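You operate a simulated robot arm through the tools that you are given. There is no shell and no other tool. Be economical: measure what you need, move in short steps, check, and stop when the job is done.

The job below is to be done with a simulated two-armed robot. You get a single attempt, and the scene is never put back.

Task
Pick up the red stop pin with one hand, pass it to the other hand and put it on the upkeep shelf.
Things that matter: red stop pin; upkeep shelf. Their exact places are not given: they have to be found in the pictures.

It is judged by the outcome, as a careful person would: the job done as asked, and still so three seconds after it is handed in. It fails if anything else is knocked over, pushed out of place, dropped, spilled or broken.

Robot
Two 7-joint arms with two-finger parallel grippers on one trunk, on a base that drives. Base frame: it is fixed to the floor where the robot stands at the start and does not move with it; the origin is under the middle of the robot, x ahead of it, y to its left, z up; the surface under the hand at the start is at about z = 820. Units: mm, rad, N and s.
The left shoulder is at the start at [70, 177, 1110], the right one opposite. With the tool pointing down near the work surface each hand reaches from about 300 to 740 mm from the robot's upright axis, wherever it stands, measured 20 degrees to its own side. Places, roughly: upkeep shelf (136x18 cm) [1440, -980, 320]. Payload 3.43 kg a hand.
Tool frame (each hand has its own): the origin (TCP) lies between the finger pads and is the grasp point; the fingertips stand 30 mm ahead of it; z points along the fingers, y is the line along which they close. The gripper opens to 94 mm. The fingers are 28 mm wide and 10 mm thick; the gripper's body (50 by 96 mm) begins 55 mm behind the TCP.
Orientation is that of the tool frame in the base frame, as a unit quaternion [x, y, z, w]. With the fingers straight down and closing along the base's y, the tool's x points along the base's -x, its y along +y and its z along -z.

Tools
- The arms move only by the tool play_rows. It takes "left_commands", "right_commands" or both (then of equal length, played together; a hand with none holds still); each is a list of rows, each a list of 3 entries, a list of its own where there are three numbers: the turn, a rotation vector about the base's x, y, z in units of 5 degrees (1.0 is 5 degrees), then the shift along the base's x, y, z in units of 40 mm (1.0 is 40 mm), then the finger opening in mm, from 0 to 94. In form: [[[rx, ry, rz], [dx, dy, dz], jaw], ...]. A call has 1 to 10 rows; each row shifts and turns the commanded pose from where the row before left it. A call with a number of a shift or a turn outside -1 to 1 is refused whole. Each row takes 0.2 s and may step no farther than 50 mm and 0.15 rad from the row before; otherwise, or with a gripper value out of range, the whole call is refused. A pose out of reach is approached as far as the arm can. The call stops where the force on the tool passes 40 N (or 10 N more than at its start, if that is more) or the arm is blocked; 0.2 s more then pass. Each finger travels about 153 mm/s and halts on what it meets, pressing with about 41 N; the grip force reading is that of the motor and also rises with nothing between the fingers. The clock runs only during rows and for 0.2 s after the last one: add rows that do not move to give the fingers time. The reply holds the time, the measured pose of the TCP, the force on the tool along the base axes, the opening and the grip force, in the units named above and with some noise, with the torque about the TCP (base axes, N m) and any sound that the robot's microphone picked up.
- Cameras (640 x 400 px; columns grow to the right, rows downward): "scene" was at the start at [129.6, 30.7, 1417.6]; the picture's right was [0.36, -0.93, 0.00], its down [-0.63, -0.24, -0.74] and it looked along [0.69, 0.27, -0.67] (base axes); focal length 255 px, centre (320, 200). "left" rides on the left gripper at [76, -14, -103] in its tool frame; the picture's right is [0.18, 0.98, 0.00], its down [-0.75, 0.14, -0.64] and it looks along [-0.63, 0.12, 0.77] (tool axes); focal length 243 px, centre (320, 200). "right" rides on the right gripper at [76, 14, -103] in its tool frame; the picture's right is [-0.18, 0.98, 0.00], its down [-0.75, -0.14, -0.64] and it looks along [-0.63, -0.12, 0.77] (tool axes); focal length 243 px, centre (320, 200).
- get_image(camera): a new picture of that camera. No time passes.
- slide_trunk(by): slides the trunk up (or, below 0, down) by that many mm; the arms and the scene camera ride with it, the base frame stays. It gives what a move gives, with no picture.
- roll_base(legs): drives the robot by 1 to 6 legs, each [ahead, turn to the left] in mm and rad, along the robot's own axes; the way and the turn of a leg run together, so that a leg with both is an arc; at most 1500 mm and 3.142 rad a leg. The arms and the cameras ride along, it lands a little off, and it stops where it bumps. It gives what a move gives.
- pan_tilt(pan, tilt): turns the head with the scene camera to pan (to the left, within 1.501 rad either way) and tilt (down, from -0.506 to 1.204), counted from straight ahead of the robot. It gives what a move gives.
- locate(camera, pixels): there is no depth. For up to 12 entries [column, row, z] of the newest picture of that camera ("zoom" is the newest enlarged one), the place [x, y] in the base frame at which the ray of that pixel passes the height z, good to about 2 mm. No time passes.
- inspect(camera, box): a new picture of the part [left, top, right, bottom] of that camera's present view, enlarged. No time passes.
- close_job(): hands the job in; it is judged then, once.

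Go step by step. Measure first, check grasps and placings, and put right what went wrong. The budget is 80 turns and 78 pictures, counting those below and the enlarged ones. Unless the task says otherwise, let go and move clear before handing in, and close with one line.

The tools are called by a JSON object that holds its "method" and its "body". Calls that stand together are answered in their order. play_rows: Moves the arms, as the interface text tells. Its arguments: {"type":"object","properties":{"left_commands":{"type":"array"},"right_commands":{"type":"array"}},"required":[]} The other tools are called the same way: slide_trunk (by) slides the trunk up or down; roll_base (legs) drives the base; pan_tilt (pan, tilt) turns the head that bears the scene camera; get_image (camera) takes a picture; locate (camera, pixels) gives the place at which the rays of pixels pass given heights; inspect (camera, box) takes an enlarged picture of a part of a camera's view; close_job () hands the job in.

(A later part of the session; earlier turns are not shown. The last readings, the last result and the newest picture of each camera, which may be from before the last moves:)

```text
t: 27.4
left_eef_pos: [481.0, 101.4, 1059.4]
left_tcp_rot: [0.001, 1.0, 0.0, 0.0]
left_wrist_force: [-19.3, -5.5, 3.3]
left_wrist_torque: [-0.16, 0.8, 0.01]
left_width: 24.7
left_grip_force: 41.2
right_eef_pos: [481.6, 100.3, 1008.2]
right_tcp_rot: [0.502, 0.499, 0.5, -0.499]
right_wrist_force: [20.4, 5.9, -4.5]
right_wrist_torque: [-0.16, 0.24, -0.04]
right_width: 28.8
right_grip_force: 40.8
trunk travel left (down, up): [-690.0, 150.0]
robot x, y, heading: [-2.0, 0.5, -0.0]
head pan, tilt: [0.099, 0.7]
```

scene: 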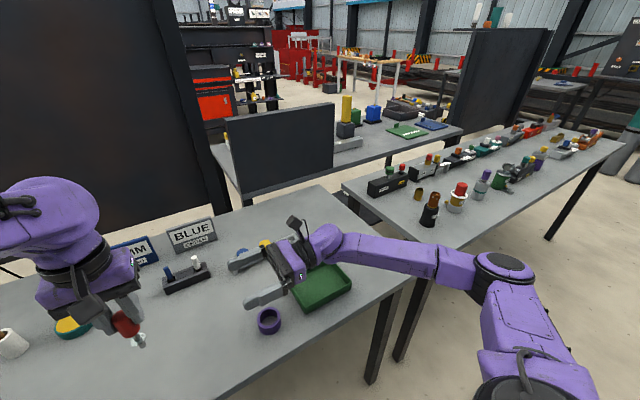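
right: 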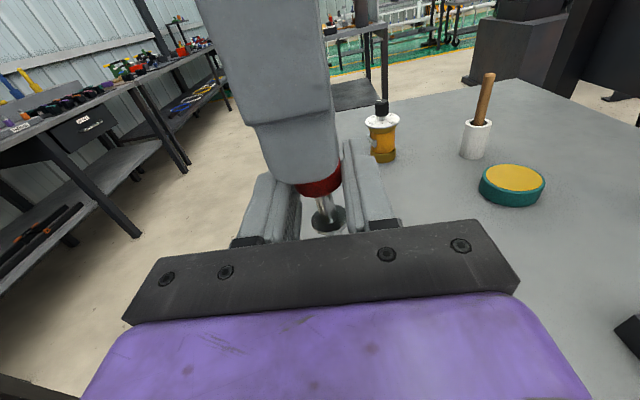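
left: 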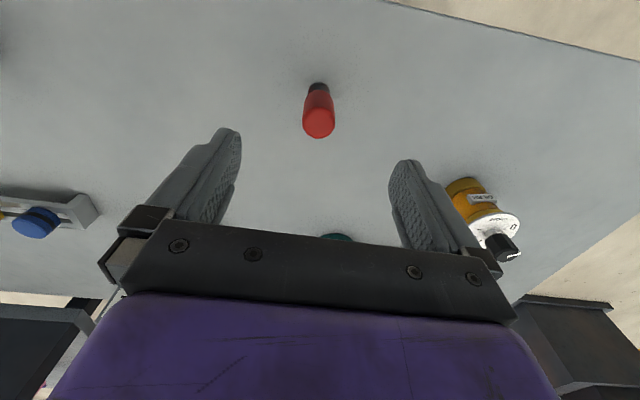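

Contact is on the handle. I'll relax the side load with +1.5 mm, then open the left fingers slowly and check.

{"method": "play_rows", "body": {"left_commands": [[[0, 0, 0], [0, 0, 0], 10], [[0, 0, 0], [0, 0, 0], 10], [[0, 0, 0], [0, 0, 0], 30], [[0, 0, 0], [0, 0, 0], 35], [[0, 0, 0], [0, 0, 0], 35]], "right_commands": [[[0, 0, 0], [0.0375, 0, 0], 10], [[0, 0, 0], [0, 0, 0], 10], [[0, 0, 0], [0, 0, 0], 10], [[0, 0, 0], [0, 0, 0], 10], [[0, 0, 0], [0, 0, 0], 10]]}}

{"method": "inspect", "body": {"camera": "scene", "box": [250, 190, 350, 260]}}

```text
t: 28.6
left_eef_pos: [481.7, 101.0, 1058.8]
left_tcp_rot: [0.0, 1.0, 0.0, 0.0]
left_wrist_force: [-0.1, 0.4, 0.0]
left_wrist_torque: [0.0, -0.01, -0.01]
left_width: 34.9
left_grip_force: 0.1
right_eef_pos: [481.0, 101.1, 1009.5]
right_tcp_rot: [-0.501, -0.5, -0.499, 0.501]
right_wrist_force: [0.6, 0.0, 0.3]
right_wrist_torque: [-0.02, -0.02, -0.01]
right_width: 28.8
right_grip_force: 41.3
trunk travel left (down, up): [-690.0, 150.0]
robot x, y, heading: [0.8, 0.5, 0.001]
head pan, tilt: [0.099, 0.7]
```

```text
5.71 times, centred on (300, 225) of scene
```

zoom: 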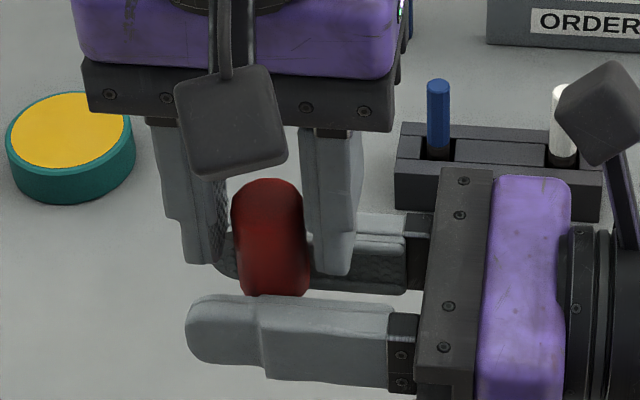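

The right hand alone holds the pin, upright at width 28.8. I'll open the left hand fully, raise it and move it aside to its own side.

{"method": "play_rows", "body": {"left_commands": [[[0, 0, 0], [0, 0, 0], 60], [[0, 0, 0], [0, 0, 0], 80], [[0, 0, 0], [0, 0, 0.9], 80], [[0, 0, 0], [0, 0, 0.9], 80], [[0, 0, 0], [-0.4, 0.8, 0.5], 80], [[0, 0, 0], [-0.4, 0.9, 0], 80], [[0, 0, 0], [-0.4, 0.9, 0], 80], [[0, 0, 0], [-0.4, 0.9, 0], 80], [[0, 0, 0], [-0.4, 0.9, 0], 80], [[0, 0, 0], [-0.4, 0.9, 0], 80]]}}

{"method": "get_image", "body": {"camera": "right"}}

{"method": "inspect", "body": {"camera": "scene", "box": [240, 170, 380, 260]}}

```text
t: 30.8
left_eef_pos: [385.3, 314.5, 1151.4]
left_tcp_rot: [0.0, 1.0, 0.0, 0.002]
left_wrist_force: [-0.6, -0.4, -1.1]
left_wrist_torque: [-0.04, 0.01, 0.02]
left_width: 80.2
left_grip_force: 0.3
right_eef_pos: [481.6, 102.8, 1010.3]
right_tcp_rot: [0.501, 0.5, 0.498, -0.5]
right_wrist_force: [-0.1, 1.2, 0.1]
right_wrist_torque: [0.02, 0.01, -0.01]
right_width: 28.6
right_grip_force: 40.8
trunk travel left (down, up): [-690.0, 150.0]
robot x, y, heading: [1.1, 3.1, 0.001]
head pan, tilt: [0.099, 0.7]
```

```text
40 pictures are left
```

right: 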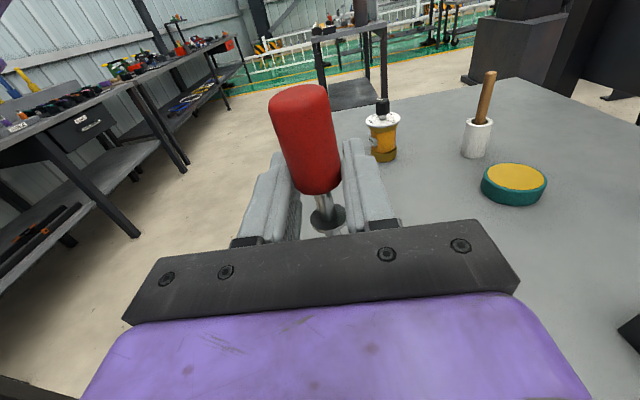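

```text
4.44 times, centred on (310, 215) of scene
```

zoom: 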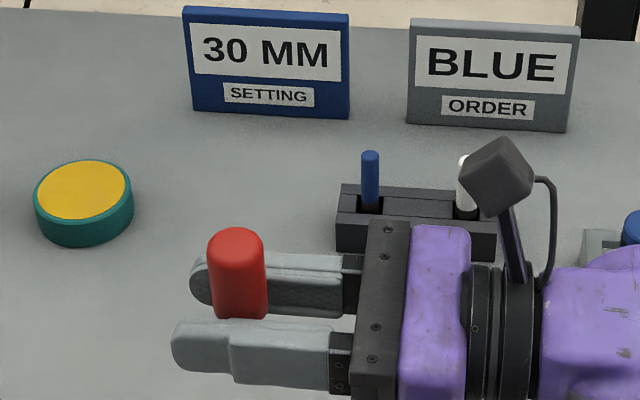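

The pin is held firmly and the left hand is clear. Now I need to find a way to the shelf, so I'll look around to both sides before driving.

{"method": "pan_tilt", "body": {"pan": -0.75, "tilt": 0.35}}

{"method": "get_image", "body": {"camera": "scene"}}

{"method": "pan_tilt", "body": {"pan": 0.9, "tilt": 0.45}}

{"method": "get_image", "body": {"camera": "scene"}}

```text
t: 31.9
left_eef_pos: [386.3, 310.7, 1151.0]
left_tcp_rot: [0.0, 1.0, 0.0, 0.0]
left_wrist_force: [0.6, 0.3, -0.5]
left_wrist_torque: [0.01, -0.02, -0.01]
left_width: 79.9
left_grip_force: 0.0
right_eef_pos: [482.1, 101.7, 1008.7]
right_tcp_rot: [0.502, 0.498, 0.5, -0.499]
right_wrist_force: [0.7, -0.5, 1.0]
right_wrist_torque: [-0.02, 0.0, 0.0]
right_width: 28.9
right_grip_force: 41.2
trunk travel left (down, up): [-690.0, 150.0]
robot x, y, heading: [0.4, 0.6, -0.003]
head pan, tilt: [-0.75, 0.351]
```

```text
38 pictures are left
```

scene: 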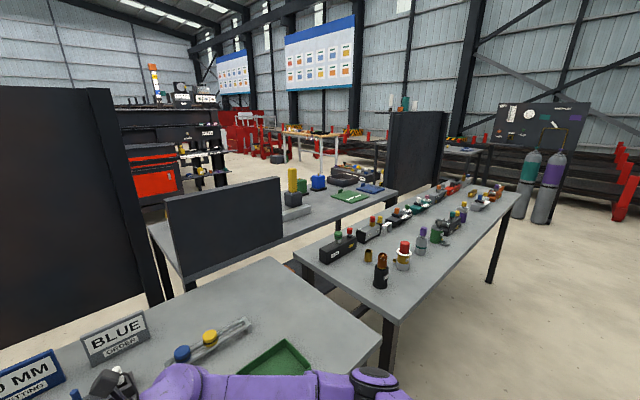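

```text
t: 33.6
left_eef_pos: [386.8, 313.4, 1151.4]
left_tcp_rot: [0.0, 1.0, 0.0, 0.0]
left_wrist_force: [0.8, 0.3, -0.3]
left_wrist_torque: [-0.04, 0.01, 0.01]
left_width: 80.1
left_grip_force: 0.1
right_eef_pos: [481.7, 99.6, 1009.6]
right_tcp_rot: [0.501, 0.5, 0.499, -0.501]
right_wrist_force: [0.7, 0.2, 0.0]
right_wrist_torque: [0.0, 0.03, -0.02]
right_width: 29.2
right_grip_force: 41.3
trunk travel left (down, up): [-690.0, 150.0]
robot x, y, heading: [-0.1, 2.3, 0.001]
head pan, tilt: [0.901, 0.45]
```

```text
37 pictures are left
```

scene: 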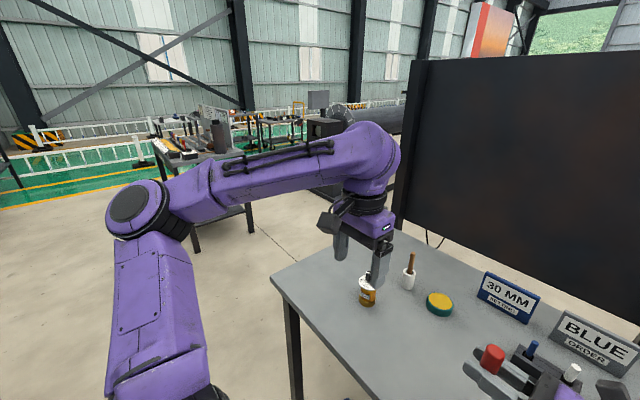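

The shelf must be the low dark slab seen between the tables. I'll raise the trunk for a steeper view into that gap and measure it.

{"method": "slide_trunk", "body": {"by": 145}}

{"method": "pan_tilt", "body": {"pan": -0.65, "tilt": 0.6}}

{"method": "get_image", "body": {"camera": "scene"}}

{"method": "inspect", "body": {"camera": "scene", "box": [180, 120, 420, 270]}}

```text
t: 35.4
left_eef_pos: [385.5, 312.2, 1296.5]
left_tcp_rot: [0.0, 1.0, 0.0, 0.0]
left_wrist_force: [-0.2, 0.5, -0.1]
left_wrist_torque: [0.02, -0.01, 0.0]
left_width: 79.9
left_grip_force: 0.0
right_eef_pos: [481.8, 100.1, 1154.1]
right_tcp_rot: [0.501, 0.5, 0.499, -0.501]
right_wrist_force: [0.3, 0.4, -1.3]
right_wrist_torque: [0.01, 0.02, -0.03]
right_width: 28.9
right_grip_force: 41.0
trunk travel left (down, up): [-835.0, 5.0]
robot x, y, heading: [1.4, -2.0, -0.003]
head pan, tilt: [0.901, 0.45]
```

```text
t: 37.0
left_eef_pos: [385.3, 313.8, 1296.7]
left_tcp_rot: [0.0, 1.0, 0.001, 0.0]
left_wrist_force: [0.4, 0.5, -0.6]
left_wrist_torque: [-0.02, 0.02, -0.02]
left_width: 79.9
left_grip_force: 0.0
right_eef_pos: [481.3, 100.3, 1154.9]
right_tcp_rot: [0.502, 0.499, 0.499, -0.5]
right_wrist_force: [0.1, -1.0, 0.0]
right_wrist_torque: [-0.01, -0.03, 0.03]
right_width: 28.7
right_grip_force: 40.6
trunk travel left (down, up): [-835.0, 5.0]
robot x, y, heading: [1.9, -2.3, -0.001]
head pan, tilt: [-0.649, 0.6]
```

```text
36 pictures are left
```

scene: 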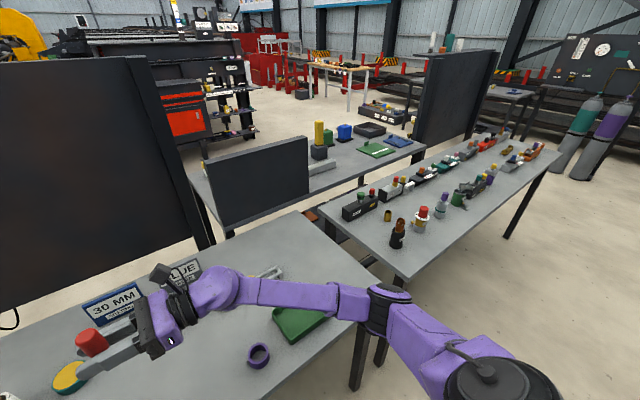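

```text
2.67 times, centred on (300, 195) of scene
```

zoom: 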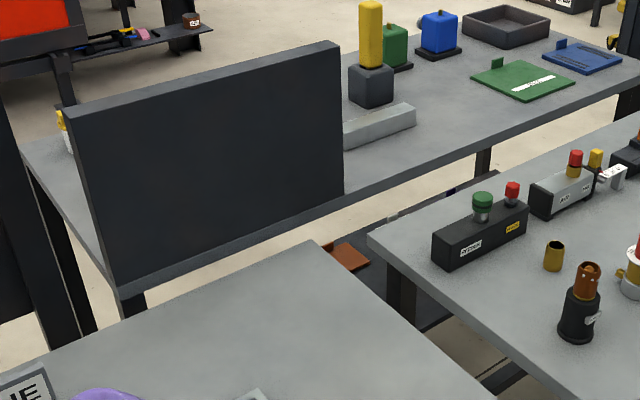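

There is a low dark shelf with some items on it (brown at zoom (348,258), white and blue near (395,215),(450,190)). I'll zoom in and measure it.

{"method": "inspect", "body": {"camera": "scene", "box": [280, 170, 390, 245]}}

{"method": "locate", "body": {"camera": "scene", "pixels": [[306, 208, 320], [330, 200, 320], [350, 190, 320], [340, 240, 320], [360, 232, 320], [345, 225, 320], [228, 231, 820], [427, 150, 820], [190, 175, 820], [318, 205, 820], [402, 276, 820], [300, 212, 820]]}}

```text
5.33 times, centred on (335, 208) of scene
```

zoom: 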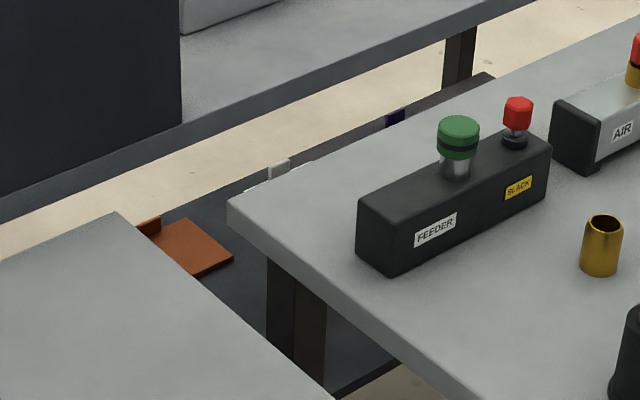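

```text
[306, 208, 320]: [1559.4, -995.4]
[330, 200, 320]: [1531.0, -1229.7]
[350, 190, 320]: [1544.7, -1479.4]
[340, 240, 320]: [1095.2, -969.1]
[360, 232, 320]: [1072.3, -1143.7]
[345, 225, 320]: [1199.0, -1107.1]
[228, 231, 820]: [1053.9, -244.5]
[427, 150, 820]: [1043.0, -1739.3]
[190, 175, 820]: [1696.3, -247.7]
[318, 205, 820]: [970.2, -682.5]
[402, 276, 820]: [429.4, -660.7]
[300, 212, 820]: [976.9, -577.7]
```

At z 320 the shelf's rear edge is a straight line at x ≈ 1545, confirming a low shelf under the second table (top x 1050–1700, y −245…−1740), with some things on it. It looks reachable from the table's far side (x > 1700). I'll back off a little, turn left and survey the way around.

{"method": "roll_base", "body": {"legs": [[-200, 0], [0, 1.5708]]}}

{"method": "pan_tilt", "body": {"pan": -0.5, "tilt": 0.4}}

{"method": "get_image", "body": {"camera": "scene"}}

```text
t: 42.4
left_eef_pos: [-516.4, 383.7, 1296.1]
left_tcp_rot: [0.71, -0.705, -0.001, -0.001]
left_wrist_force: [-0.8, -0.4, -0.6]
left_wrist_torque: [-0.03, 0.02, 0.01]
left_width: 80.0
left_grip_force: 0.0
right_eef_pos: [-302.0, 481.5, 1153.9]
right_tcp_rot: [-0.002, 0.707, -0.004, -0.707]
right_wrist_force: [-1.1, 0.2, -0.5]
right_wrist_torque: [0.0, 0.0, 0.01]
right_width: 28.8
right_grip_force: 41.0
trunk travel left (down, up): [-835.0, 5.0]
robot x, y, heading: [-199.2, -2.1, 1.582]
head pan, tilt: [-0.649, 0.6]
```

```text
t: 43.1
left_eef_pos: [-515.4, 383.0, 1298.3]
left_tcp_rot: [0.71, -0.704, 0.0, -0.001]
left_wrist_force: [0.1, 0.7, -0.1]
left_wrist_torque: [-0.05, 0.02, 0.01]
left_width: 80.0
left_grip_force: 0.0
right_eef_pos: [-304.9, 480.1, 1154.6]
right_tcp_rot: [-0.002, 0.708, -0.004, -0.706]
right_wrist_force: [0.7, 0.6, -1.0]
right_wrist_torque: [0.0, 0.0, 0.02]
right_width: 28.9
right_grip_force: 41.0
trunk travel left (down, up): [-835.0, 5.0]
robot x, y, heading: [-198.8, -0.1, 1.577]
head pan, tilt: [-0.499, 0.4]
```

```text
33 pictures are left
```

scene: 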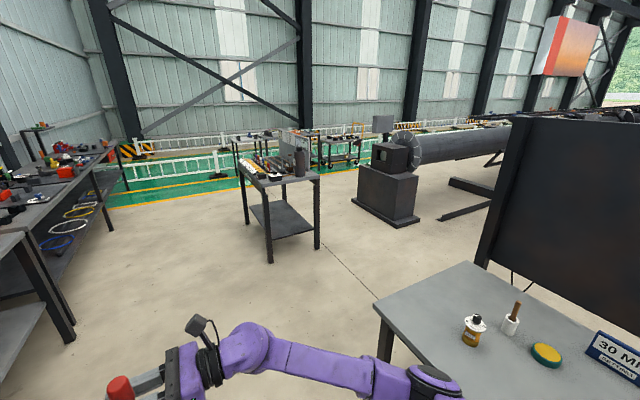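

{"method": "locate", "body": {"camera": "scene", "pixels": [[268, 263, 0], [320, 248, 0], [248, 224, 0], [355, 205, 0], [410, 227, 0], [440, 218, 0], [375, 300, 820], [72, 340, 0], [475, 265, 820]]}}

{"method": "pan_tilt", "body": {"pan": -1.2, "tilt": 0.25}}

{"method": "get_image", "body": {"camera": "scene"}}

```text
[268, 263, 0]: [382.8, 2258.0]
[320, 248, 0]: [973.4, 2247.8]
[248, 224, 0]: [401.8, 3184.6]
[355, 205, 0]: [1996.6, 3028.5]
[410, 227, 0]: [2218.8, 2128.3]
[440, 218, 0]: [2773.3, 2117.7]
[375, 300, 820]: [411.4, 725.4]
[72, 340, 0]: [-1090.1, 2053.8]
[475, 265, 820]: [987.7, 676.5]
```

```text
t: 44.2
left_eef_pos: [-516.3, 383.0, 1297.0]
left_tcp_rot: [0.71, -0.704, 0.0, -0.001]
left_wrist_force: [-0.1, 0.1, -0.3]
left_wrist_torque: [0.02, 0.02, -0.01]
left_width: 80.0
left_grip_force: 0.1
right_eef_pos: [-304.3, 480.8, 1153.7]
right_tcp_rot: [-0.002, 0.708, -0.005, -0.707]
right_wrist_force: [-0.4, 0.2, -0.7]
right_wrist_torque: [-0.01, 0.01, -0.03]
right_width: 28.6
right_grip_force: 41.2
trunk travel left (down, up): [-835.0, 5.0]
robot x, y, heading: [-200.2, -2.1, 1.585]
head pan, tilt: [-1.201, 0.25]
```

```text
32 pictures are left
```

scene: 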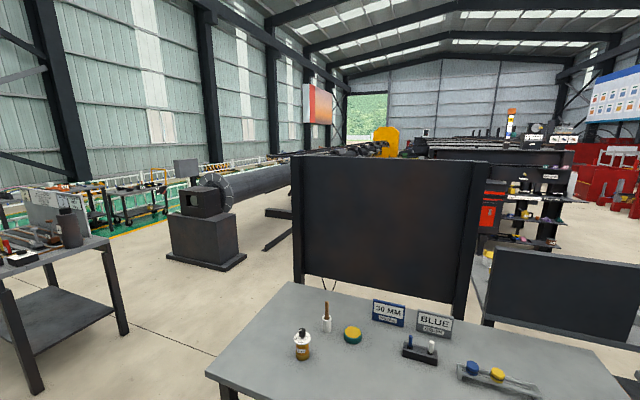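

The aisle left of the table is clear between y ≈ 725 and ≈ 2130. I'll drive along its middle (y ≈ 1430), then ahead along x, and look again.

{"method": "roll_base", "body": {"legs": [[1430, 0], [0, -1.58], [1500, 0]]}}

{"method": "pan_tilt", "body": {"pan": -0.7, "tilt": 0.4}}

{"method": "get_image", "body": {"camera": "scene"}}

```text
t: 62.3
left_eef_pos: [1677.1, 1763.8, 1296.8]
left_tcp_rot: [0.002, 1.0, 0.0, 0.001]
left_wrist_force: [-0.5, 0.2, 0.7]
left_wrist_torque: [0.03, 0.03, -0.01]
left_width: 80.0
left_grip_force: 0.0
right_eef_pos: [1770.3, 1550.3, 1154.6]
right_tcp_rot: [0.503, 0.499, 0.499, -0.5]
right_wrist_force: [-0.2, -0.4, -1.0]
right_wrist_torque: [0.0, -0.01, -0.01]
right_width: 28.8
right_grip_force: 41.3
trunk travel left (down, up): [-835.0, 5.0]
robot x, y, heading: [1288.5, 1450.9, -0.002]
head pan, tilt: [-1.201, 0.25]
```

```text
t: 63.2
left_eef_pos: [1675.1, 1763.5, 1296.1]
left_tcp_rot: [0.001, 1.0, 0.0, 0.001]
left_wrist_force: [-0.1, 1.1, -0.1]
left_wrist_torque: [0.03, 0.02, -0.02]
left_width: 79.9
left_grip_force: 0.1
right_eef_pos: [1770.8, 1550.6, 1154.8]
right_tcp_rot: [0.502, 0.499, 0.499, -0.5]
right_wrist_force: [0.7, -0.2, -1.0]
right_wrist_torque: [-0.03, 0.01, -0.02]
right_width: 28.9
right_grip_force: 40.8
trunk travel left (down, up): [-835.0, 5.0]
robot x, y, heading: [1288.2, 1450.4, -0.003]
head pan, tilt: [-0.7, 0.4]
```

```text
31 pictures are left
```

scene: 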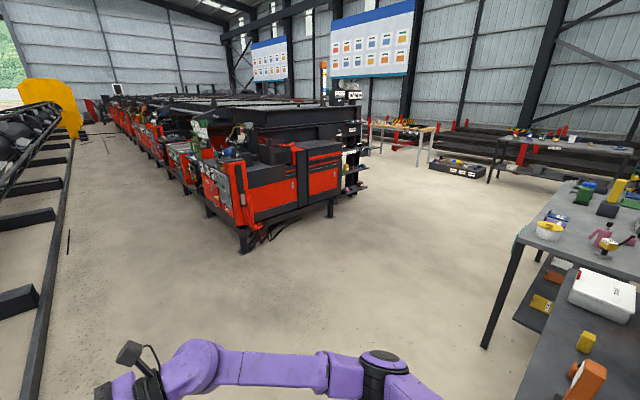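

Now the far side of the table and its lower shelf with items are visible at right, e.g. white box (600,295) and orange (585,380). I'll measure the aisle and look more closely.

{"method": "locate", "body": {"camera": "scene", "pixels": [[242, 252, 0], [332, 215, 0], [484, 347, 0], [517, 240, 820], [570, 183, 820], [515, 320, 320], [550, 255, 320], [600, 295, 320]]}}

{"method": "pan_tilt", "body": {"pan": -1.3, "tilt": 0.55}}

{"method": "get_image", "body": {"camera": "scene"}}

```text
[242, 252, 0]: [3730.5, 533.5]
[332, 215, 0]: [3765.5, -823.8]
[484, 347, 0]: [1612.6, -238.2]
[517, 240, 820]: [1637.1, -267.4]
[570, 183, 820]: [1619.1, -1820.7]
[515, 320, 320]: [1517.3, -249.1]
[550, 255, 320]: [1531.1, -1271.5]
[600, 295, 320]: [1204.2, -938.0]
```

```text
t: 64.2
left_eef_pos: [1676.4, 1763.8, 1297.3]
left_tcp_rot: [0.002, 1.0, 0.0, 0.001]
left_wrist_force: [0.6, -0.2, 0.8]
left_wrist_torque: [0.02, -0.03, 0.02]
left_width: 79.9
left_grip_force: 0.1
right_eef_pos: [1771.6, 1551.1, 1154.5]
right_tcp_rot: [0.502, 0.499, 0.499, -0.5]
right_wrist_force: [0.0, -0.2, -0.7]
right_wrist_torque: [-0.01, -0.02, 0.0]
right_width: 28.8
right_grip_force: 40.8
trunk travel left (down, up): [-835.0, 5.0]
robot x, y, heading: [1288.9, 1451.7, -0.005]
head pan, tilt: [-1.3, 0.55]
```

```text
30 pictures are left
```

scene: 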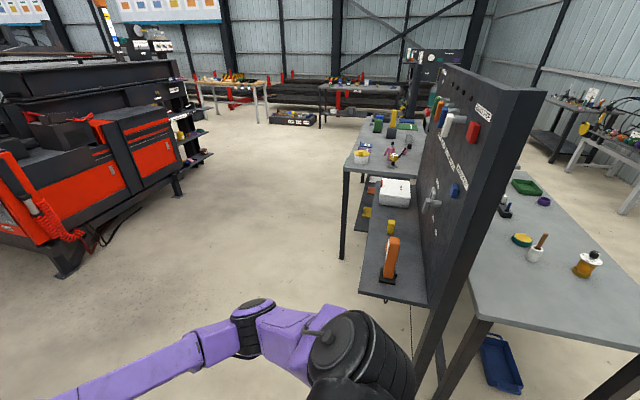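

The aisle behind (x 1640–3700) is wide open, and the low shelf runs beneath the table's rear side. I'll drive into that aisle to (2150, −800) or so and face the shelf (heading π).

{"method": "inspect", "body": {"camera": "scene", "box": [320, 140, 450, 310]}}

{"method": "locate", "body": {"camera": "scene", "pixels": [[358, 293, 320], [428, 305, 320], [370, 240, 320], [388, 282, 320], [390, 232, 320], [345, 172, 820]]}}

{"method": "roll_base", "body": {"legs": [[900, 0], [0, -1.57], [1300, 0]]}}

{"method": "pan_tilt", "body": {"pan": -0.75, "tilt": 0.65}}

{"method": "get_image", "body": {"camera": "scene"}}

```text
2.35 times, centred on (385, 225) of scene
```

zoom: 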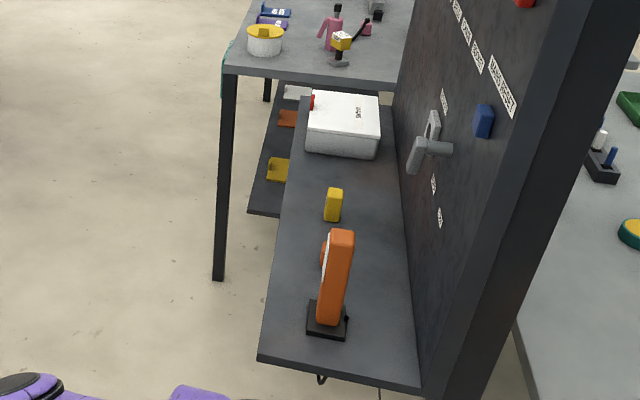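

```text
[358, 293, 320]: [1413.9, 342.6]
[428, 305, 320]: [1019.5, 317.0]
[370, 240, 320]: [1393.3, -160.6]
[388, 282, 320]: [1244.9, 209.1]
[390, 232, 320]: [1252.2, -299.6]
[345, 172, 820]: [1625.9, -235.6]
```

```text
t: 79.0
left_eef_pos: [2478.3, -248.1, 1296.2]
left_tcp_rot: [0.714, 0.701, -0.001, 0.001]
left_wrist_force: [-0.3, 0.0, 0.1]
left_wrist_torque: [0.02, -0.04, 0.03]
left_width: 80.1
left_grip_force: 0.0
right_eef_pos: [2264.4, -339.5, 1155.1]
right_tcp_rot: [0.708, -0.007, 0.707, 0.005]
right_wrist_force: [0.7, 0.3, -0.6]
right_wrist_torque: [-0.01, 0.01, 0.01]
right_width: 28.9
right_grip_force: 40.6
trunk travel left (down, up): [-835.0, 5.0]
robot x, y, heading: [2170.3, 140.4, -1.587]
head pan, tilt: [-1.3, 0.55]
```

```text
t: 79.9
left_eef_pos: [2479.3, -248.2, 1297.0]
left_tcp_rot: [0.714, 0.701, 0.0, 0.0]
left_wrist_force: [0.6, 0.6, 0.6]
left_wrist_torque: [-0.01, -0.01, 0.01]
left_width: 80.0
left_grip_force: 0.1
right_eef_pos: [2264.4, -340.7, 1154.9]
right_tcp_rot: [0.707, -0.007, 0.707, 0.005]
right_wrist_force: [0.2, 0.6, -0.7]
right_wrist_torque: [0.01, 0.03, 0.05]
right_width: 28.8
right_grip_force: 41.0
trunk travel left (down, up): [-835.0, 5.0]
robot x, y, heading: [2170.7, 145.2, -1.589]
head pan, tilt: [-0.75, 0.649]
```

```text
28 pictures are left
```

scene: 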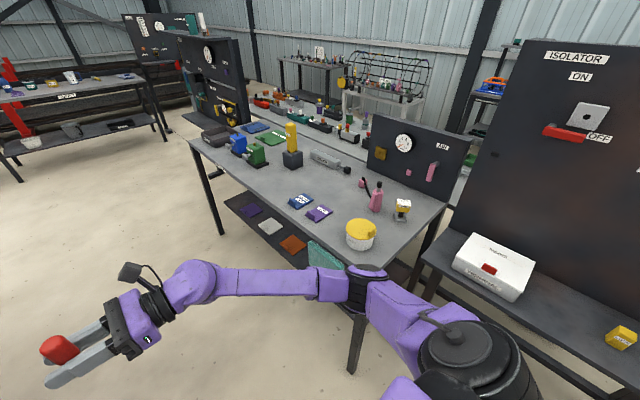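

The low shelf under the table carries small trays: purple (250,210), white (270,227), orange (292,243). I'll measure them at z 320 and drive on so I can face the shelf.

{"method": "locate", "body": {"camera": "scene", "pixels": [[250, 210, 320], [270, 227, 320], [292, 243, 320], [225, 198, 320], [295, 270, 320], [325, 255, 320], [222, 235, 0], [190, 138, 820], [350, 370, 0], [306, 238, 320]]}}

{"method": "inspect", "body": {"camera": "scene", "box": [180, 120, 360, 290]}}

{"method": "roll_base", "body": {"legs": [[1150, 0], [0, -1.56]]}}

{"method": "pan_tilt", "body": {"pan": 0.0, "tilt": 0.85}}

{"method": "get_image", "body": {"camera": "scene"}}

```text
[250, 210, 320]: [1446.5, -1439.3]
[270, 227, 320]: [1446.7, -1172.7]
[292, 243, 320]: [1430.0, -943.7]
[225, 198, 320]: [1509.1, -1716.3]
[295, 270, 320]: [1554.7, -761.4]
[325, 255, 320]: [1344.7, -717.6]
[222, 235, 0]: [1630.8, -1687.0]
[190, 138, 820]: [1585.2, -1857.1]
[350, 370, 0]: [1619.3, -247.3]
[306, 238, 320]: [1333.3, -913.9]
```

```text
2.35 times, centred on (270, 205) of scene
```

zoom: 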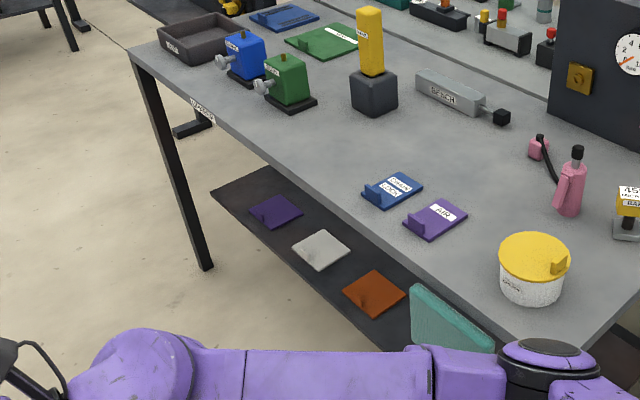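

```text
t: 89.5
left_eef_pos: [1767.8, -1307.3, 1297.7]
left_tcp_rot: [1.0, 0.0, -0.001, -0.001]
left_wrist_force: [-0.8, 0.2, 0.3]
left_wrist_torque: [-0.03, -0.02, 0.01]
left_width: 80.3
left_grip_force: 0.1
right_eef_pos: [1672.8, -1094.8, 1153.8]
right_tcp_rot: [-0.5, 0.501, -0.501, -0.499]
right_wrist_force: [0.4, 0.5, -0.1]
right_wrist_torque: [-0.03, -0.01, -0.04]
right_width: 28.8
right_grip_force: 40.8
trunk travel left (down, up): [-835.0, 5.0]
robot x, y, heading: [2156.0, -994.8, -3.137]
head pan, tilt: [-0.75, 0.649]
```

```text
t: 90.6
left_eef_pos: [1766.5, -1307.6, 1296.5]
left_tcp_rot: [1.0, 0.0, 0.0, 0.0]
left_wrist_force: [0.7, -0.3, 0.5]
left_wrist_torque: [0.0, -0.03, 0.01]
left_width: 80.0
left_grip_force: 0.1
right_eef_pos: [1672.1, -1095.7, 1154.5]
right_tcp_rot: [0.5, -0.5, 0.5, 0.499]
right_wrist_force: [0.2, -0.7, -1.0]
right_wrist_torque: [0.02, -0.05, -0.03]
right_width: 28.8
right_grip_force: 41.3
trunk travel left (down, up): [-835.0, 5.0]
robot x, y, heading: [2154.4, -991.5, -3.141]
head pan, tilt: [0.0, 0.85]
```

```text
26 pictures are left
```

scene: 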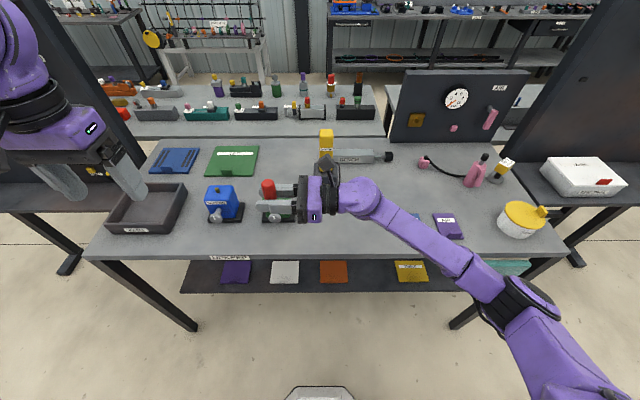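

The shelf strip is visible below the table edge, with its label at (231,257), and there is a free space between the orange tray (333,271) and the yellow one (410,271). I'll zoom in and measure.

{"method": "inspect", "body": {"camera": "scene", "box": [180, 240, 440, 310]}}

{"method": "locate", "body": {"camera": "scene", "pixels": [[181, 292, 320], [300, 291, 320], [430, 291, 320], [320, 264, 320], [347, 280, 320], [395, 264, 320], [397, 281, 320], [428, 281, 320], [372, 285, 320], [372, 265, 320], [372, 258, 820], [372, 280, 320]]}}

```text
2.46 times, centred on (310, 275) of scene
```

zoom: 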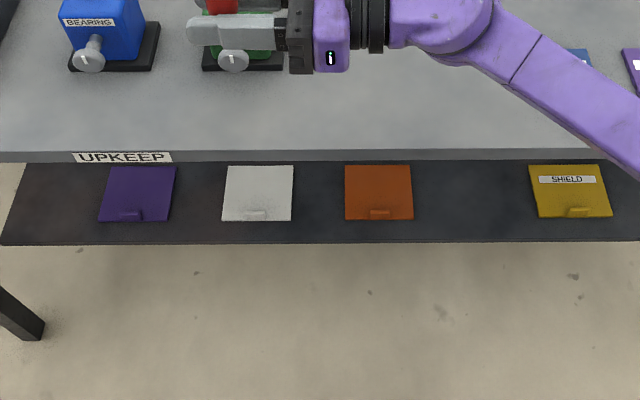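

```text
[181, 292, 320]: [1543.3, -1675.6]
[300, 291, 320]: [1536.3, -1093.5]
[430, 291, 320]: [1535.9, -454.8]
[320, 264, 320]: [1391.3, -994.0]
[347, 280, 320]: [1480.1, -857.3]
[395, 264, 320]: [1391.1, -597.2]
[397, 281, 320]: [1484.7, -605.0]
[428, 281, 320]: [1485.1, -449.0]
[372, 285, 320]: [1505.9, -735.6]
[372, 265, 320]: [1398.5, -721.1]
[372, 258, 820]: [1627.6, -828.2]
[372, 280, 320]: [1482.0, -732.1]
```

The gap at about (1455, −730) lies between the orange tray (y −857…−994) and the yellow one (y −605…−450); the shelf edge is at x 1537. I'll back off 300 mm so both arms clear the table, then turn the right hand to point forward.

{"method": "roll_base", "body": {"legs": [[-300, 0]]}}

{"method": "play_rows", "body": {"left_commands": [[[0, 0, 0], [0.15, 0, 0], 80], [[0, 0, 0], [0.15, 0, 0], 80], [[0, 0, 0], [0.15, 0, 0], 80], [[0, 0, 0], [0.15, 0, 0], 80], [[0, 0, 0], [0.15, 0, 0], 80], [[0, 0, 0], [0.15, 0, 0], 80], [[0, 0, 0], [0.15, 0, 0], 80], [[0, 0, 0], [0.15, 0, 0], 80], [[0, 0, 0], [0.15, 0, 0], 80], [[0, 0, 0], [0.15, 0, 0], 80]], "right_commands": [[[0, 0, -1], [-0.14, 0.42, 0], 10], [[0, 0, -1], [-0.14, 0.42, 0], 10], [[0, 0, -1], [-0.14, 0.42, 0], 10], [[0, 0, -1], [-0.14, 0.42, 0], 10], [[0, 0, -1], [-0.14, 0.42, 0], 10], [[0, 0, -1], [-0.14, 0.42, 0], 10], [[0, 0, -1], [-0.14, 0.42, 0], 10], [[0, 0, -1], [-0.14, 0.42, 0], 10], [[0, 0, -1], [-0.14, 0.42, 0], 10], [[0, 0, -1], [-0.14, 0.42, 0], 10]]}}

{"method": "play_rows", "body": {"right_commands": [[[0, 0, -1], [-0.14, 0.42, 0], 10], [[0, 0, -1], [-0.14, 0.42, 0], 10], [[0, 0, -1], [-0.14, 0.42, 0], 10], [[0, 0, -1], [-0.14, 0.42, 0], 10], [[0, 0, -1], [-0.14, 0.42, 0], 10], [[0, 0, -1], [-0.14, 0.42, 0], 10], [[0, 0, -1], [-0.14, 0.42, 0], 10], [[0, 0, -1], [-0.14, 0.42, 0], 10], [[0, 0, 0], [0, 0, 0], 10]]}}

{"method": "get_image", "body": {"camera": "scene"}}

```text
t: 92.7
left_eef_pos: [2067.5, -1307.7, 1295.9]
left_tcp_rot: [1.0, 0.001, -0.001, 0.0]
left_wrist_force: [0.6, -0.4, -0.7]
left_wrist_torque: [-0.02, -0.02, -0.01]
left_width: 79.9
left_grip_force: 0.0
right_eef_pos: [1970.1, -1095.4, 1154.2]
right_tcp_rot: [-0.499, 0.502, -0.5, -0.499]
right_wrist_force: [-0.5, -0.4, -0.7]
right_wrist_torque: [0.02, -0.02, -0.02]
right_width: 29.1
right_grip_force: 41.0
trunk travel left (down, up): [-835.0, 5.0]
robot x, y, heading: [2456.4, -993.4, -3.141]
head pan, tilt: [0.0, 0.85]
```

```text
t: 94.8
left_eef_pos: [2130.1, -1307.4, 1297.6]
left_tcp_rot: [1.0, 0.001, -0.001, 0.0]
left_wrist_force: [0.3, -0.2, -0.2]
left_wrist_torque: [0.04, 0.01, 0.01]
left_width: 80.1
left_grip_force: 0.0
right_eef_pos: [1917.7, -927.7, 1155.7]
right_tcp_rot: [-0.241, 0.665, -0.243, -0.664]
right_wrist_force: [-0.6, -0.1, -0.5]
right_wrist_torque: [0.0, -0.02, -0.01]
right_width: 29.1
right_grip_force: 41.3
trunk travel left (down, up): [-835.0, 5.0]
robot x, y, heading: [2454.7, -994.4, -3.142]
head pan, tilt: [0.0, 0.85]
```

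```text
t: 96.8
left_eef_pos: [2129.6, -1306.8, 1296.9]
left_tcp_rot: [1.0, 0.001, -0.001, 0.0]
left_wrist_force: [-0.5, 0.4, -0.7]
left_wrist_torque: [0.03, -0.01, 0.02]
left_width: 79.9
left_grip_force: 0.1
right_eef_pos: [1871.6, -792.2, 1154.9]
right_tcp_rot: [0.002, 0.708, -0.001, -0.707]
right_wrist_force: [-0.7, -0.2, -0.2]
right_wrist_torque: [-0.02, 0.01, -0.01]
right_width: 28.7
right_grip_force: 41.0
trunk travel left (down, up): [-835.0, 5.0]
robot x, y, heading: [2455.4, -992.2, -3.141]
head pan, tilt: [0.0, 0.85]
```

```text
24 pictures are left
```

scene: 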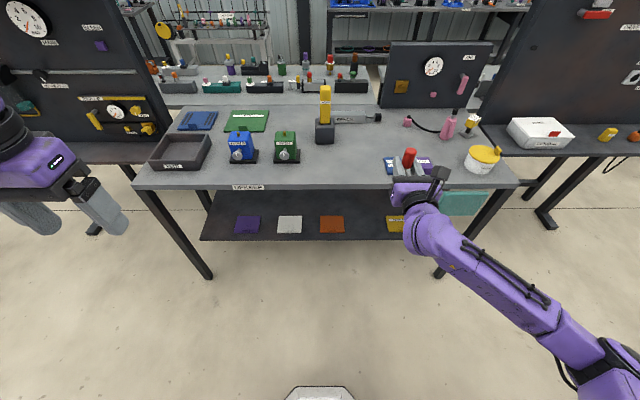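

The hand points at the shelf with the pin upright and everything is clear of the table. Lowering the trunk 720 mm.

{"method": "slide_trunk", "body": {"by": -720}}

{"method": "pan_tilt", "body": {"pan": -0.3, "tilt": 0.3}}

{"method": "get_image", "body": {"camera": "scene"}}

{"method": "get_image", "body": {"camera": "right"}}

```text
refused: -720 is not a number from -400 to 400
```

```text
t: 97.8
left_eef_pos: [2130.1, -1306.6, 1297.8]
left_tcp_rot: [1.0, 0.0, -0.001, 0.0]
left_wrist_force: [0.5, 0.0, 0.6]
left_wrist_torque: [0.02, -0.02, 0.02]
left_width: 80.1
left_grip_force: 0.1
right_eef_pos: [1871.8, -792.6, 1155.0]
right_tcp_rot: [0.001, 0.708, -0.001, -0.707]
right_wrist_force: [-0.1, -0.4, -0.6]
right_wrist_torque: [0.04, 0.03, 0.02]
right_width: 29.0
right_grip_force: 41.1
trunk travel left (down, up): [-835.0, 5.0]
robot x, y, heading: [2452.7, -991.9, -3.143]
head pan, tilt: [-0.3, 0.3]
```

```text
23 pictures are left
```

scene: 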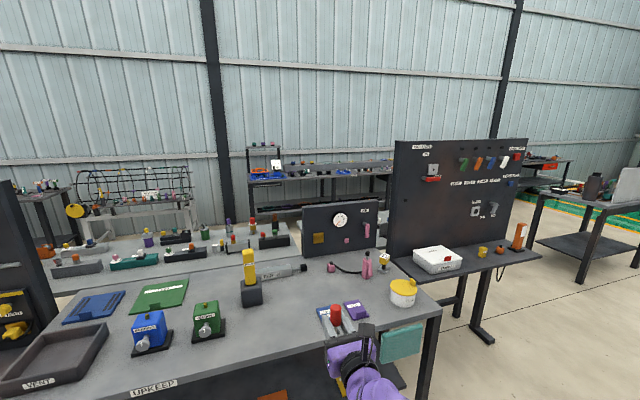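

```text
22 pictures are left
```

right: 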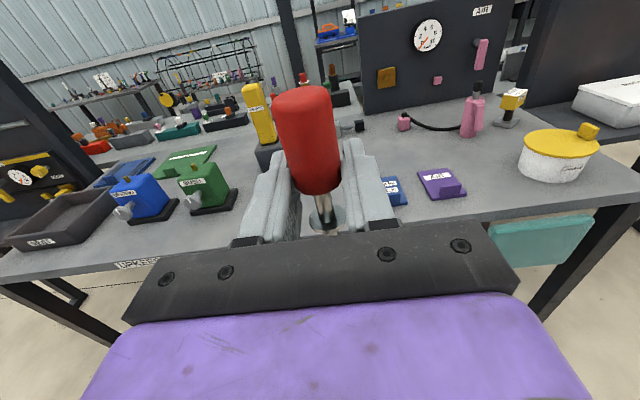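

The limit is 400 mm per call, so I'll lower in two steps.

{"method": "slide_trunk", "body": {"by": -380}}

{"method": "slide_trunk", "body": {"by": -340}}

{"method": "pan_tilt", "body": {"pan": -0.25, "tilt": 0.4}}

{"method": "get_image", "body": {"camera": "scene"}}

{"method": "get_image", "body": {"camera": "right"}}

```text
t: 101.5
left_eef_pos: [2128.4, -1306.8, 916.7]
left_tcp_rot: [1.0, 0.001, -0.001, 0.0]
left_wrist_force: [0.9, 0.4, -0.7]
left_wrist_torque: [0.01, 0.0, -0.01]
left_width: 79.9
left_grip_force: 0.0
right_eef_pos: [1871.9, -792.7, 773.9]
right_tcp_rot: [0.001, 0.707, -0.001, -0.707]
right_wrist_force: [-0.3, 0.2, -0.6]
right_wrist_torque: [-0.04, -0.01, -0.02]
right_width: 29.1
right_grip_force: 40.8
trunk travel left (down, up): [-455.0, 385.0]
robot x, y, heading: [2454.7, -992.5, -3.142]
head pan, tilt: [-0.3, 0.3]
```

```text
t: 104.8
left_eef_pos: [2129.8, -1307.8, 576.9]
left_tcp_rot: [1.0, 0.001, -0.001, -0.001]
left_wrist_force: [-0.2, -0.7, -0.2]
left_wrist_torque: [0.02, 0.04, 0.02]
left_width: 80.3
left_grip_force: 0.1
right_eef_pos: [1871.8, -793.0, 433.5]
right_tcp_rot: [0.002, 0.708, -0.001, -0.707]
right_wrist_force: [-0.2, 0.6, -0.2]
right_wrist_torque: [-0.02, -0.03, -0.03]
right_width: 28.7
right_grip_force: 41.4
trunk travel left (down, up): [-115.0, 725.0]
robot x, y, heading: [2455.1, -993.4, -3.138]
head pan, tilt: [-0.3, 0.3]
```

```text
t: 105.5
left_eef_pos: [2128.1, -1307.2, 577.2]
left_tcp_rot: [1.0, 0.001, -0.001, 0.0]
left_wrist_force: [-0.6, -0.6, 0.8]
left_wrist_torque: [0.02, 0.01, 0.05]
left_width: 80.0
left_grip_force: 0.1
right_eef_pos: [1871.7, -793.1, 433.8]
right_tcp_rot: [0.002, 0.708, -0.001, -0.706]
right_wrist_force: [0.9, -0.1, -1.2]
right_wrist_torque: [-0.01, -0.01, 0.0]
right_width: 29.0
right_grip_force: 41.2
trunk travel left (down, up): [-115.0, 725.0]
robot x, y, heading: [2455.0, -993.9, -3.143]
head pan, tilt: [-0.25, 0.4]
```

```text
21 pictures are left
```

scene: 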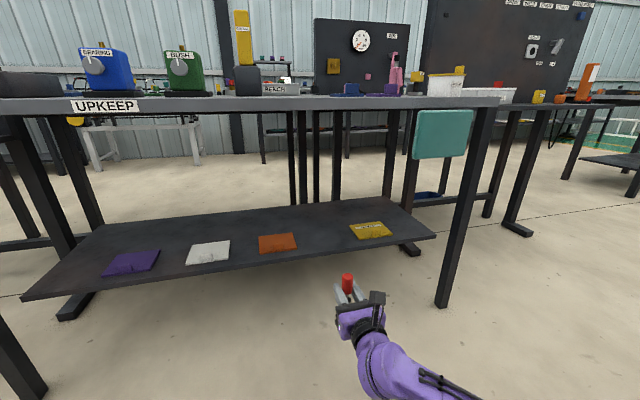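

```text
20 pictures are left
```

right: 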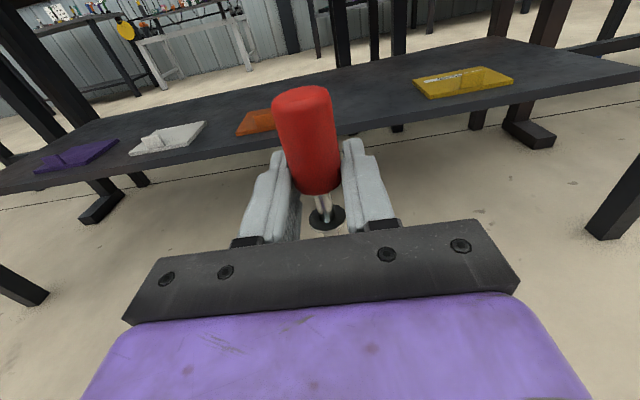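

The whole shelf is in view and the target gap lies ahead. I'll check shelf height by triangulating the tray corners, then shift the hand to y ≈ −730 and drive 370 mm ahead, with the pin bottom about 65 mm above the shelf.

{"method": "locate", "body": {"camera": "scene", "pixels": [[297, 248, 320], [297, 248, 330], [297, 248, 310], [392, 235, 320], [436, 236, 320], [22, 297, 320], [359, 240, 320]]}}

{"method": "play_rows", "body": {"right_commands": [[[0, 0, 0], [0, 0.53, 0], 10], [[0, 0, 0], [0, 0.53, 0], 10], [[0, 0, 0], [0, 0.53, 0], 10], [[0, 0, 0], [0, 0, 0], 10]]}}

{"method": "roll_base", "body": {"legs": [[370, 0]]}}

{"method": "get_image", "body": {"camera": "right"}}

{"method": "get_image", "body": {"camera": "scene"}}

```text
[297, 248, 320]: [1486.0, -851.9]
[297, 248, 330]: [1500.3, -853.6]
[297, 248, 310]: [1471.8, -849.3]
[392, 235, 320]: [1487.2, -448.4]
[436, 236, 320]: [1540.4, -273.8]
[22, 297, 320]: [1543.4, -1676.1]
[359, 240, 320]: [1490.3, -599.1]
```

```text
t: 106.5
left_eef_pos: [2129.3, -1307.8, 576.7]
left_tcp_rot: [1.0, 0.001, 0.0, 0.0]
left_wrist_force: [-0.3, 0.6, 0.3]
left_wrist_torque: [0.0, 0.02, 0.0]
left_width: 80.0
left_grip_force: 0.1
right_eef_pos: [1871.5, -728.9, 433.6]
right_tcp_rot: [0.001, 0.708, -0.002, -0.707]
right_wrist_force: [-0.3, -0.3, -1.0]
right_wrist_torque: [-0.02, -0.01, 0.0]
right_width: 28.9
right_grip_force: 41.6
trunk travel left (down, up): [-115.0, 725.0]
robot x, y, heading: [2454.7, -991.1, -3.138]
head pan, tilt: [-0.25, 0.4]
```

```text
t: 108.8
left_eef_pos: [1757.5, -1306.3, 576.6]
left_tcp_rot: [1.0, -0.002, -0.001, 0.0]
left_wrist_force: [0.2, -0.2, -0.5]
left_wrist_torque: [-0.02, -0.02, -0.01]
left_width: 79.8
left_grip_force: 0.2
right_eef_pos: [1501.8, -725.8, 434.6]
right_tcp_rot: [0.001, 0.707, 0.001, -0.707]
right_wrist_force: [-0.1, 0.1, -0.2]
right_wrist_torque: [0.01, -0.02, 0.0]
right_width: 29.3
right_grip_force: 41.0
trunk travel left (down, up): [-115.0, 725.0]
robot x, y, heading: [2083.4, -995.2, 3.141]
head pan, tilt: [-0.25, 0.4]
```

```text
19 pictures are left
```

right: 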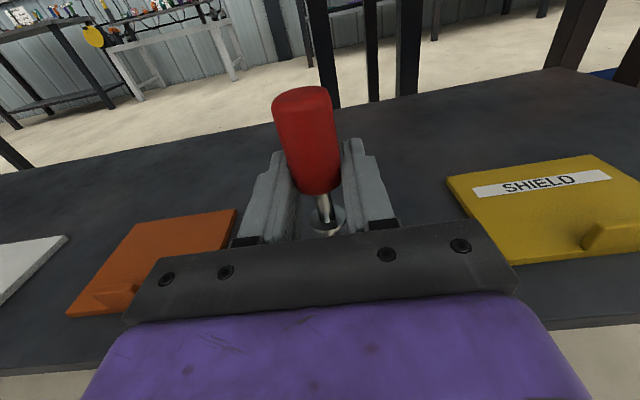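

```text
18 pictures are left
```

scene: 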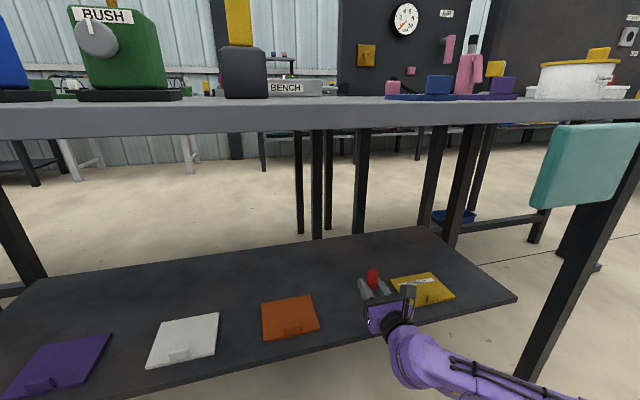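

Shelf height checks out near 320 and the pin is over the middle of the gap. I'll move 60 mm further in and down 52 mm, then check the remaining gap.

{"method": "play_rows", "body": {"right_commands": [[[0, 0, 0], [-0.5, 0, 0], 10], [[0, 0, 0], [-0.5, 0, 0], 10], [[0, 0, 0], [-0.5, 0, 0], 10], [[0, 0, 0], [0, 0, -0.5], 10], [[0, 0, 0], [0, 0, -0.5], 10], [[0, 0, 0], [0, 0, -0.3], 10], [[0, 0, 0], [0, 0, 0], 10]]}}

{"method": "pan_tilt", "body": {"pan": -0.4, "tilt": 0.5}}

{"method": "inspect", "body": {"camera": "scene", "box": [270, 160, 390, 260]}}

{"method": "inspect", "body": {"camera": "right", "box": [220, 70, 420, 240]}}

```text
t: 110.5
left_eef_pos: [1757.9, -1305.4, 576.0]
left_tcp_rot: [1.0, -0.002, -0.001, 0.0]
left_wrist_force: [-1.3, -0.1, 0.6]
left_wrist_torque: [-0.02, -0.03, -0.01]
left_width: 80.3
left_grip_force: 0.0
right_eef_pos: [1440.7, -726.7, 381.7]
right_tcp_rot: [0.003, 0.708, 0.0, -0.707]
right_wrist_force: [-0.4, -0.1, -1.3]
right_wrist_torque: [0.0, -0.02, 0.02]
right_width: 28.6
right_grip_force: 41.0
trunk travel left (down, up): [-115.0, 725.0]
robot x, y, heading: [2085.9, -997.5, 3.138]
head pan, tilt: [-0.25, 0.4]
```

```text
t: 111.2
left_eef_pos: [1756.7, -1306.1, 577.4]
left_tcp_rot: [1.0, -0.001, -0.001, 0.0]
left_wrist_force: [0.1, -0.4, 0.5]
left_wrist_torque: [0.02, 0.0, 0.02]
left_width: 79.7
left_grip_force: 0.2
right_eef_pos: [1441.7, -728.1, 381.7]
right_tcp_rot: [0.003, 0.708, 0.001, -0.707]
right_wrist_force: [0.6, 0.5, -0.4]
right_wrist_torque: [-0.01, 0.01, 0.01]
right_width: 28.8
right_grip_force: 41.4
trunk travel left (down, up): [-115.0, 725.0]
robot x, y, heading: [2085.1, -993.1, 3.138]
head pan, tilt: [-0.4, 0.499]
```

```text
4.00 times, centred on (330, 210) of scene
```

zoom: 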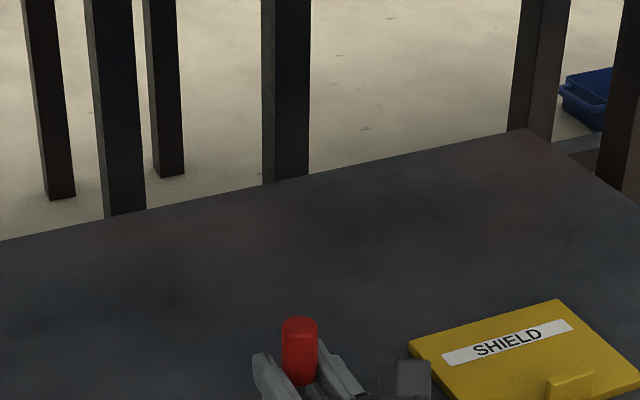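

```text
2.35 times, centred on (320, 155) of right
```

zoom: 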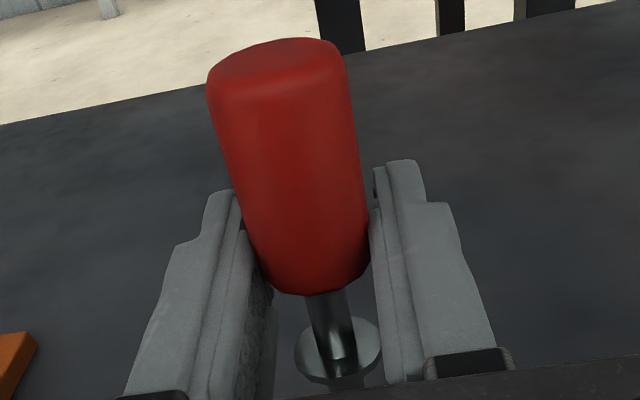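

The pin looks upright in the scene view. I'll triangulate its top and bottom to check for pitch before setting it down.

{"method": "locate", "body": {"camera": "zoom", "pixels": [[277, 62, 415], [277, 62, 420], [277, 62, 425], [335, 345, 355], [335, 345, 360], [318, 288, 385], [318, 288, 380]]}}

{"method": "locate", "body": {"camera": "scene", "pixels": [[322.3, 241, 415], [322.3, 241, 420], [322.3, 241, 425]]}}

```text
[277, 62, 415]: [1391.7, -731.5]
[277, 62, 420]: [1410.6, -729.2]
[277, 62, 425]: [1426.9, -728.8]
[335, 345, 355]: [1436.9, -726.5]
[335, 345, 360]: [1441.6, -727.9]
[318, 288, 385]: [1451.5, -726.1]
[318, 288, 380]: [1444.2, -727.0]
```

```text
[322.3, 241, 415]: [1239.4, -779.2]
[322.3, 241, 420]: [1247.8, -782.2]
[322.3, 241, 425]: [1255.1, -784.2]
```

The scene locate used the older picture; I'll take a fresh tight zoom of the scene and locate the pin top in that one.

{"method": "inspect", "body": {"camera": "scene", "box": [296, 226, 352, 266]}}

```text
10.00 times, centred on (324, 246) of scene
```

zoom: 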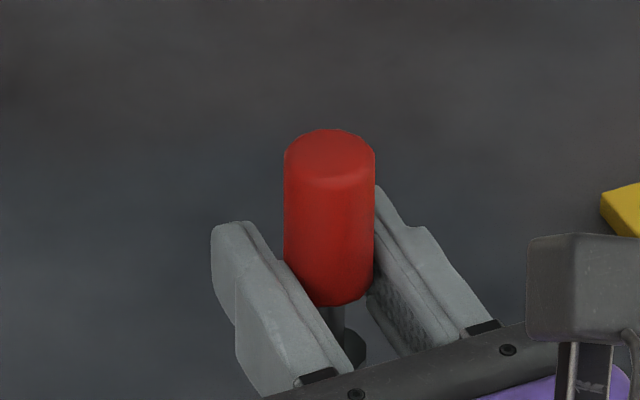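

{"method": "locate", "body": {"camera": "zoom", "pixels": [[330, 155, 415], [330, 155, 420], [330, 155, 425], [330, 155, 430], [329, 305, 385], [329, 305, 380], [375, 190, 395], [240, 225, 395]]}}

```text
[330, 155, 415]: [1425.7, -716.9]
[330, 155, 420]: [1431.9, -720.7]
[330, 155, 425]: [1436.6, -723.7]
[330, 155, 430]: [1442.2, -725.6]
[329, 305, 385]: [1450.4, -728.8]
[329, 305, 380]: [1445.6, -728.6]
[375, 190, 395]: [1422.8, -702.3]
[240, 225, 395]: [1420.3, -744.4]
```

Triangulation puts the pin's top at about (1441, −726, 429), directly above the grasp, so it is upright. I'll descend slowly toward contact.

{"method": "play_rows", "body": {"right_commands": [[[0, 0, 0], [0, 0, -0.15], 10], [[0, 0, 0], [0, 0, -0.15], 10], [[0, 0, 0], [0, 0, -0.025], 10], [[0, 0, 0], [0, 0, 0], 10]]}}

{"method": "play_rows", "body": {"right_commands": [[[0, 0, 0], [0, 0, -0.025], 10], [[0, 0, 0], [0, 0, -0.025], 10], [[0, 0, 0], [0, 0, 0], 10]]}}

```text
t: 112.2
left_eef_pos: [1757.3, -1305.8, 576.9]
left_tcp_rot: [1.0, -0.001, -0.001, 0.0]
left_wrist_force: [-0.3, -0.2, 0.0]
left_wrist_torque: [0.0, -0.01, 0.01]
left_width: 80.1
left_grip_force: 0.1
right_eef_pos: [1442.4, -726.6, 368.0]
right_tcp_rot: [0.003, 0.708, 0.0, -0.707]
right_wrist_force: [-0.2, -0.3, -0.6]
right_wrist_torque: [0.0, 0.01, 0.02]
right_width: 28.8
right_grip_force: 41.2
trunk travel left (down, up): [-115.0, 725.0]
robot x, y, heading: [2085.9, -991.6, 3.138]
head pan, tilt: [-0.4, 0.499]
```

```text
t: 113.0
left_eef_pos: [1756.6, -1305.3, 578.0]
left_tcp_rot: [1.0, -0.001, -0.001, 0.0]
left_wrist_force: [0.0, -0.7, 0.3]
left_wrist_torque: [0.02, 0.01, 0.02]
left_width: 79.9
left_grip_force: 0.0
right_eef_pos: [1442.3, -725.4, 365.8]
right_tcp_rot: [0.003, 0.708, 0.0, -0.706]
right_wrist_force: [0.2, 0.4, 0.1]
right_wrist_torque: [0.01, 0.01, -0.01]
right_width: 28.8
right_grip_force: 41.4
trunk travel left (down, up): [-115.0, 725.0]
robot x, y, heading: [2082.6, -994.8, 3.142]
head pan, tilt: [-0.4, 0.499]
```

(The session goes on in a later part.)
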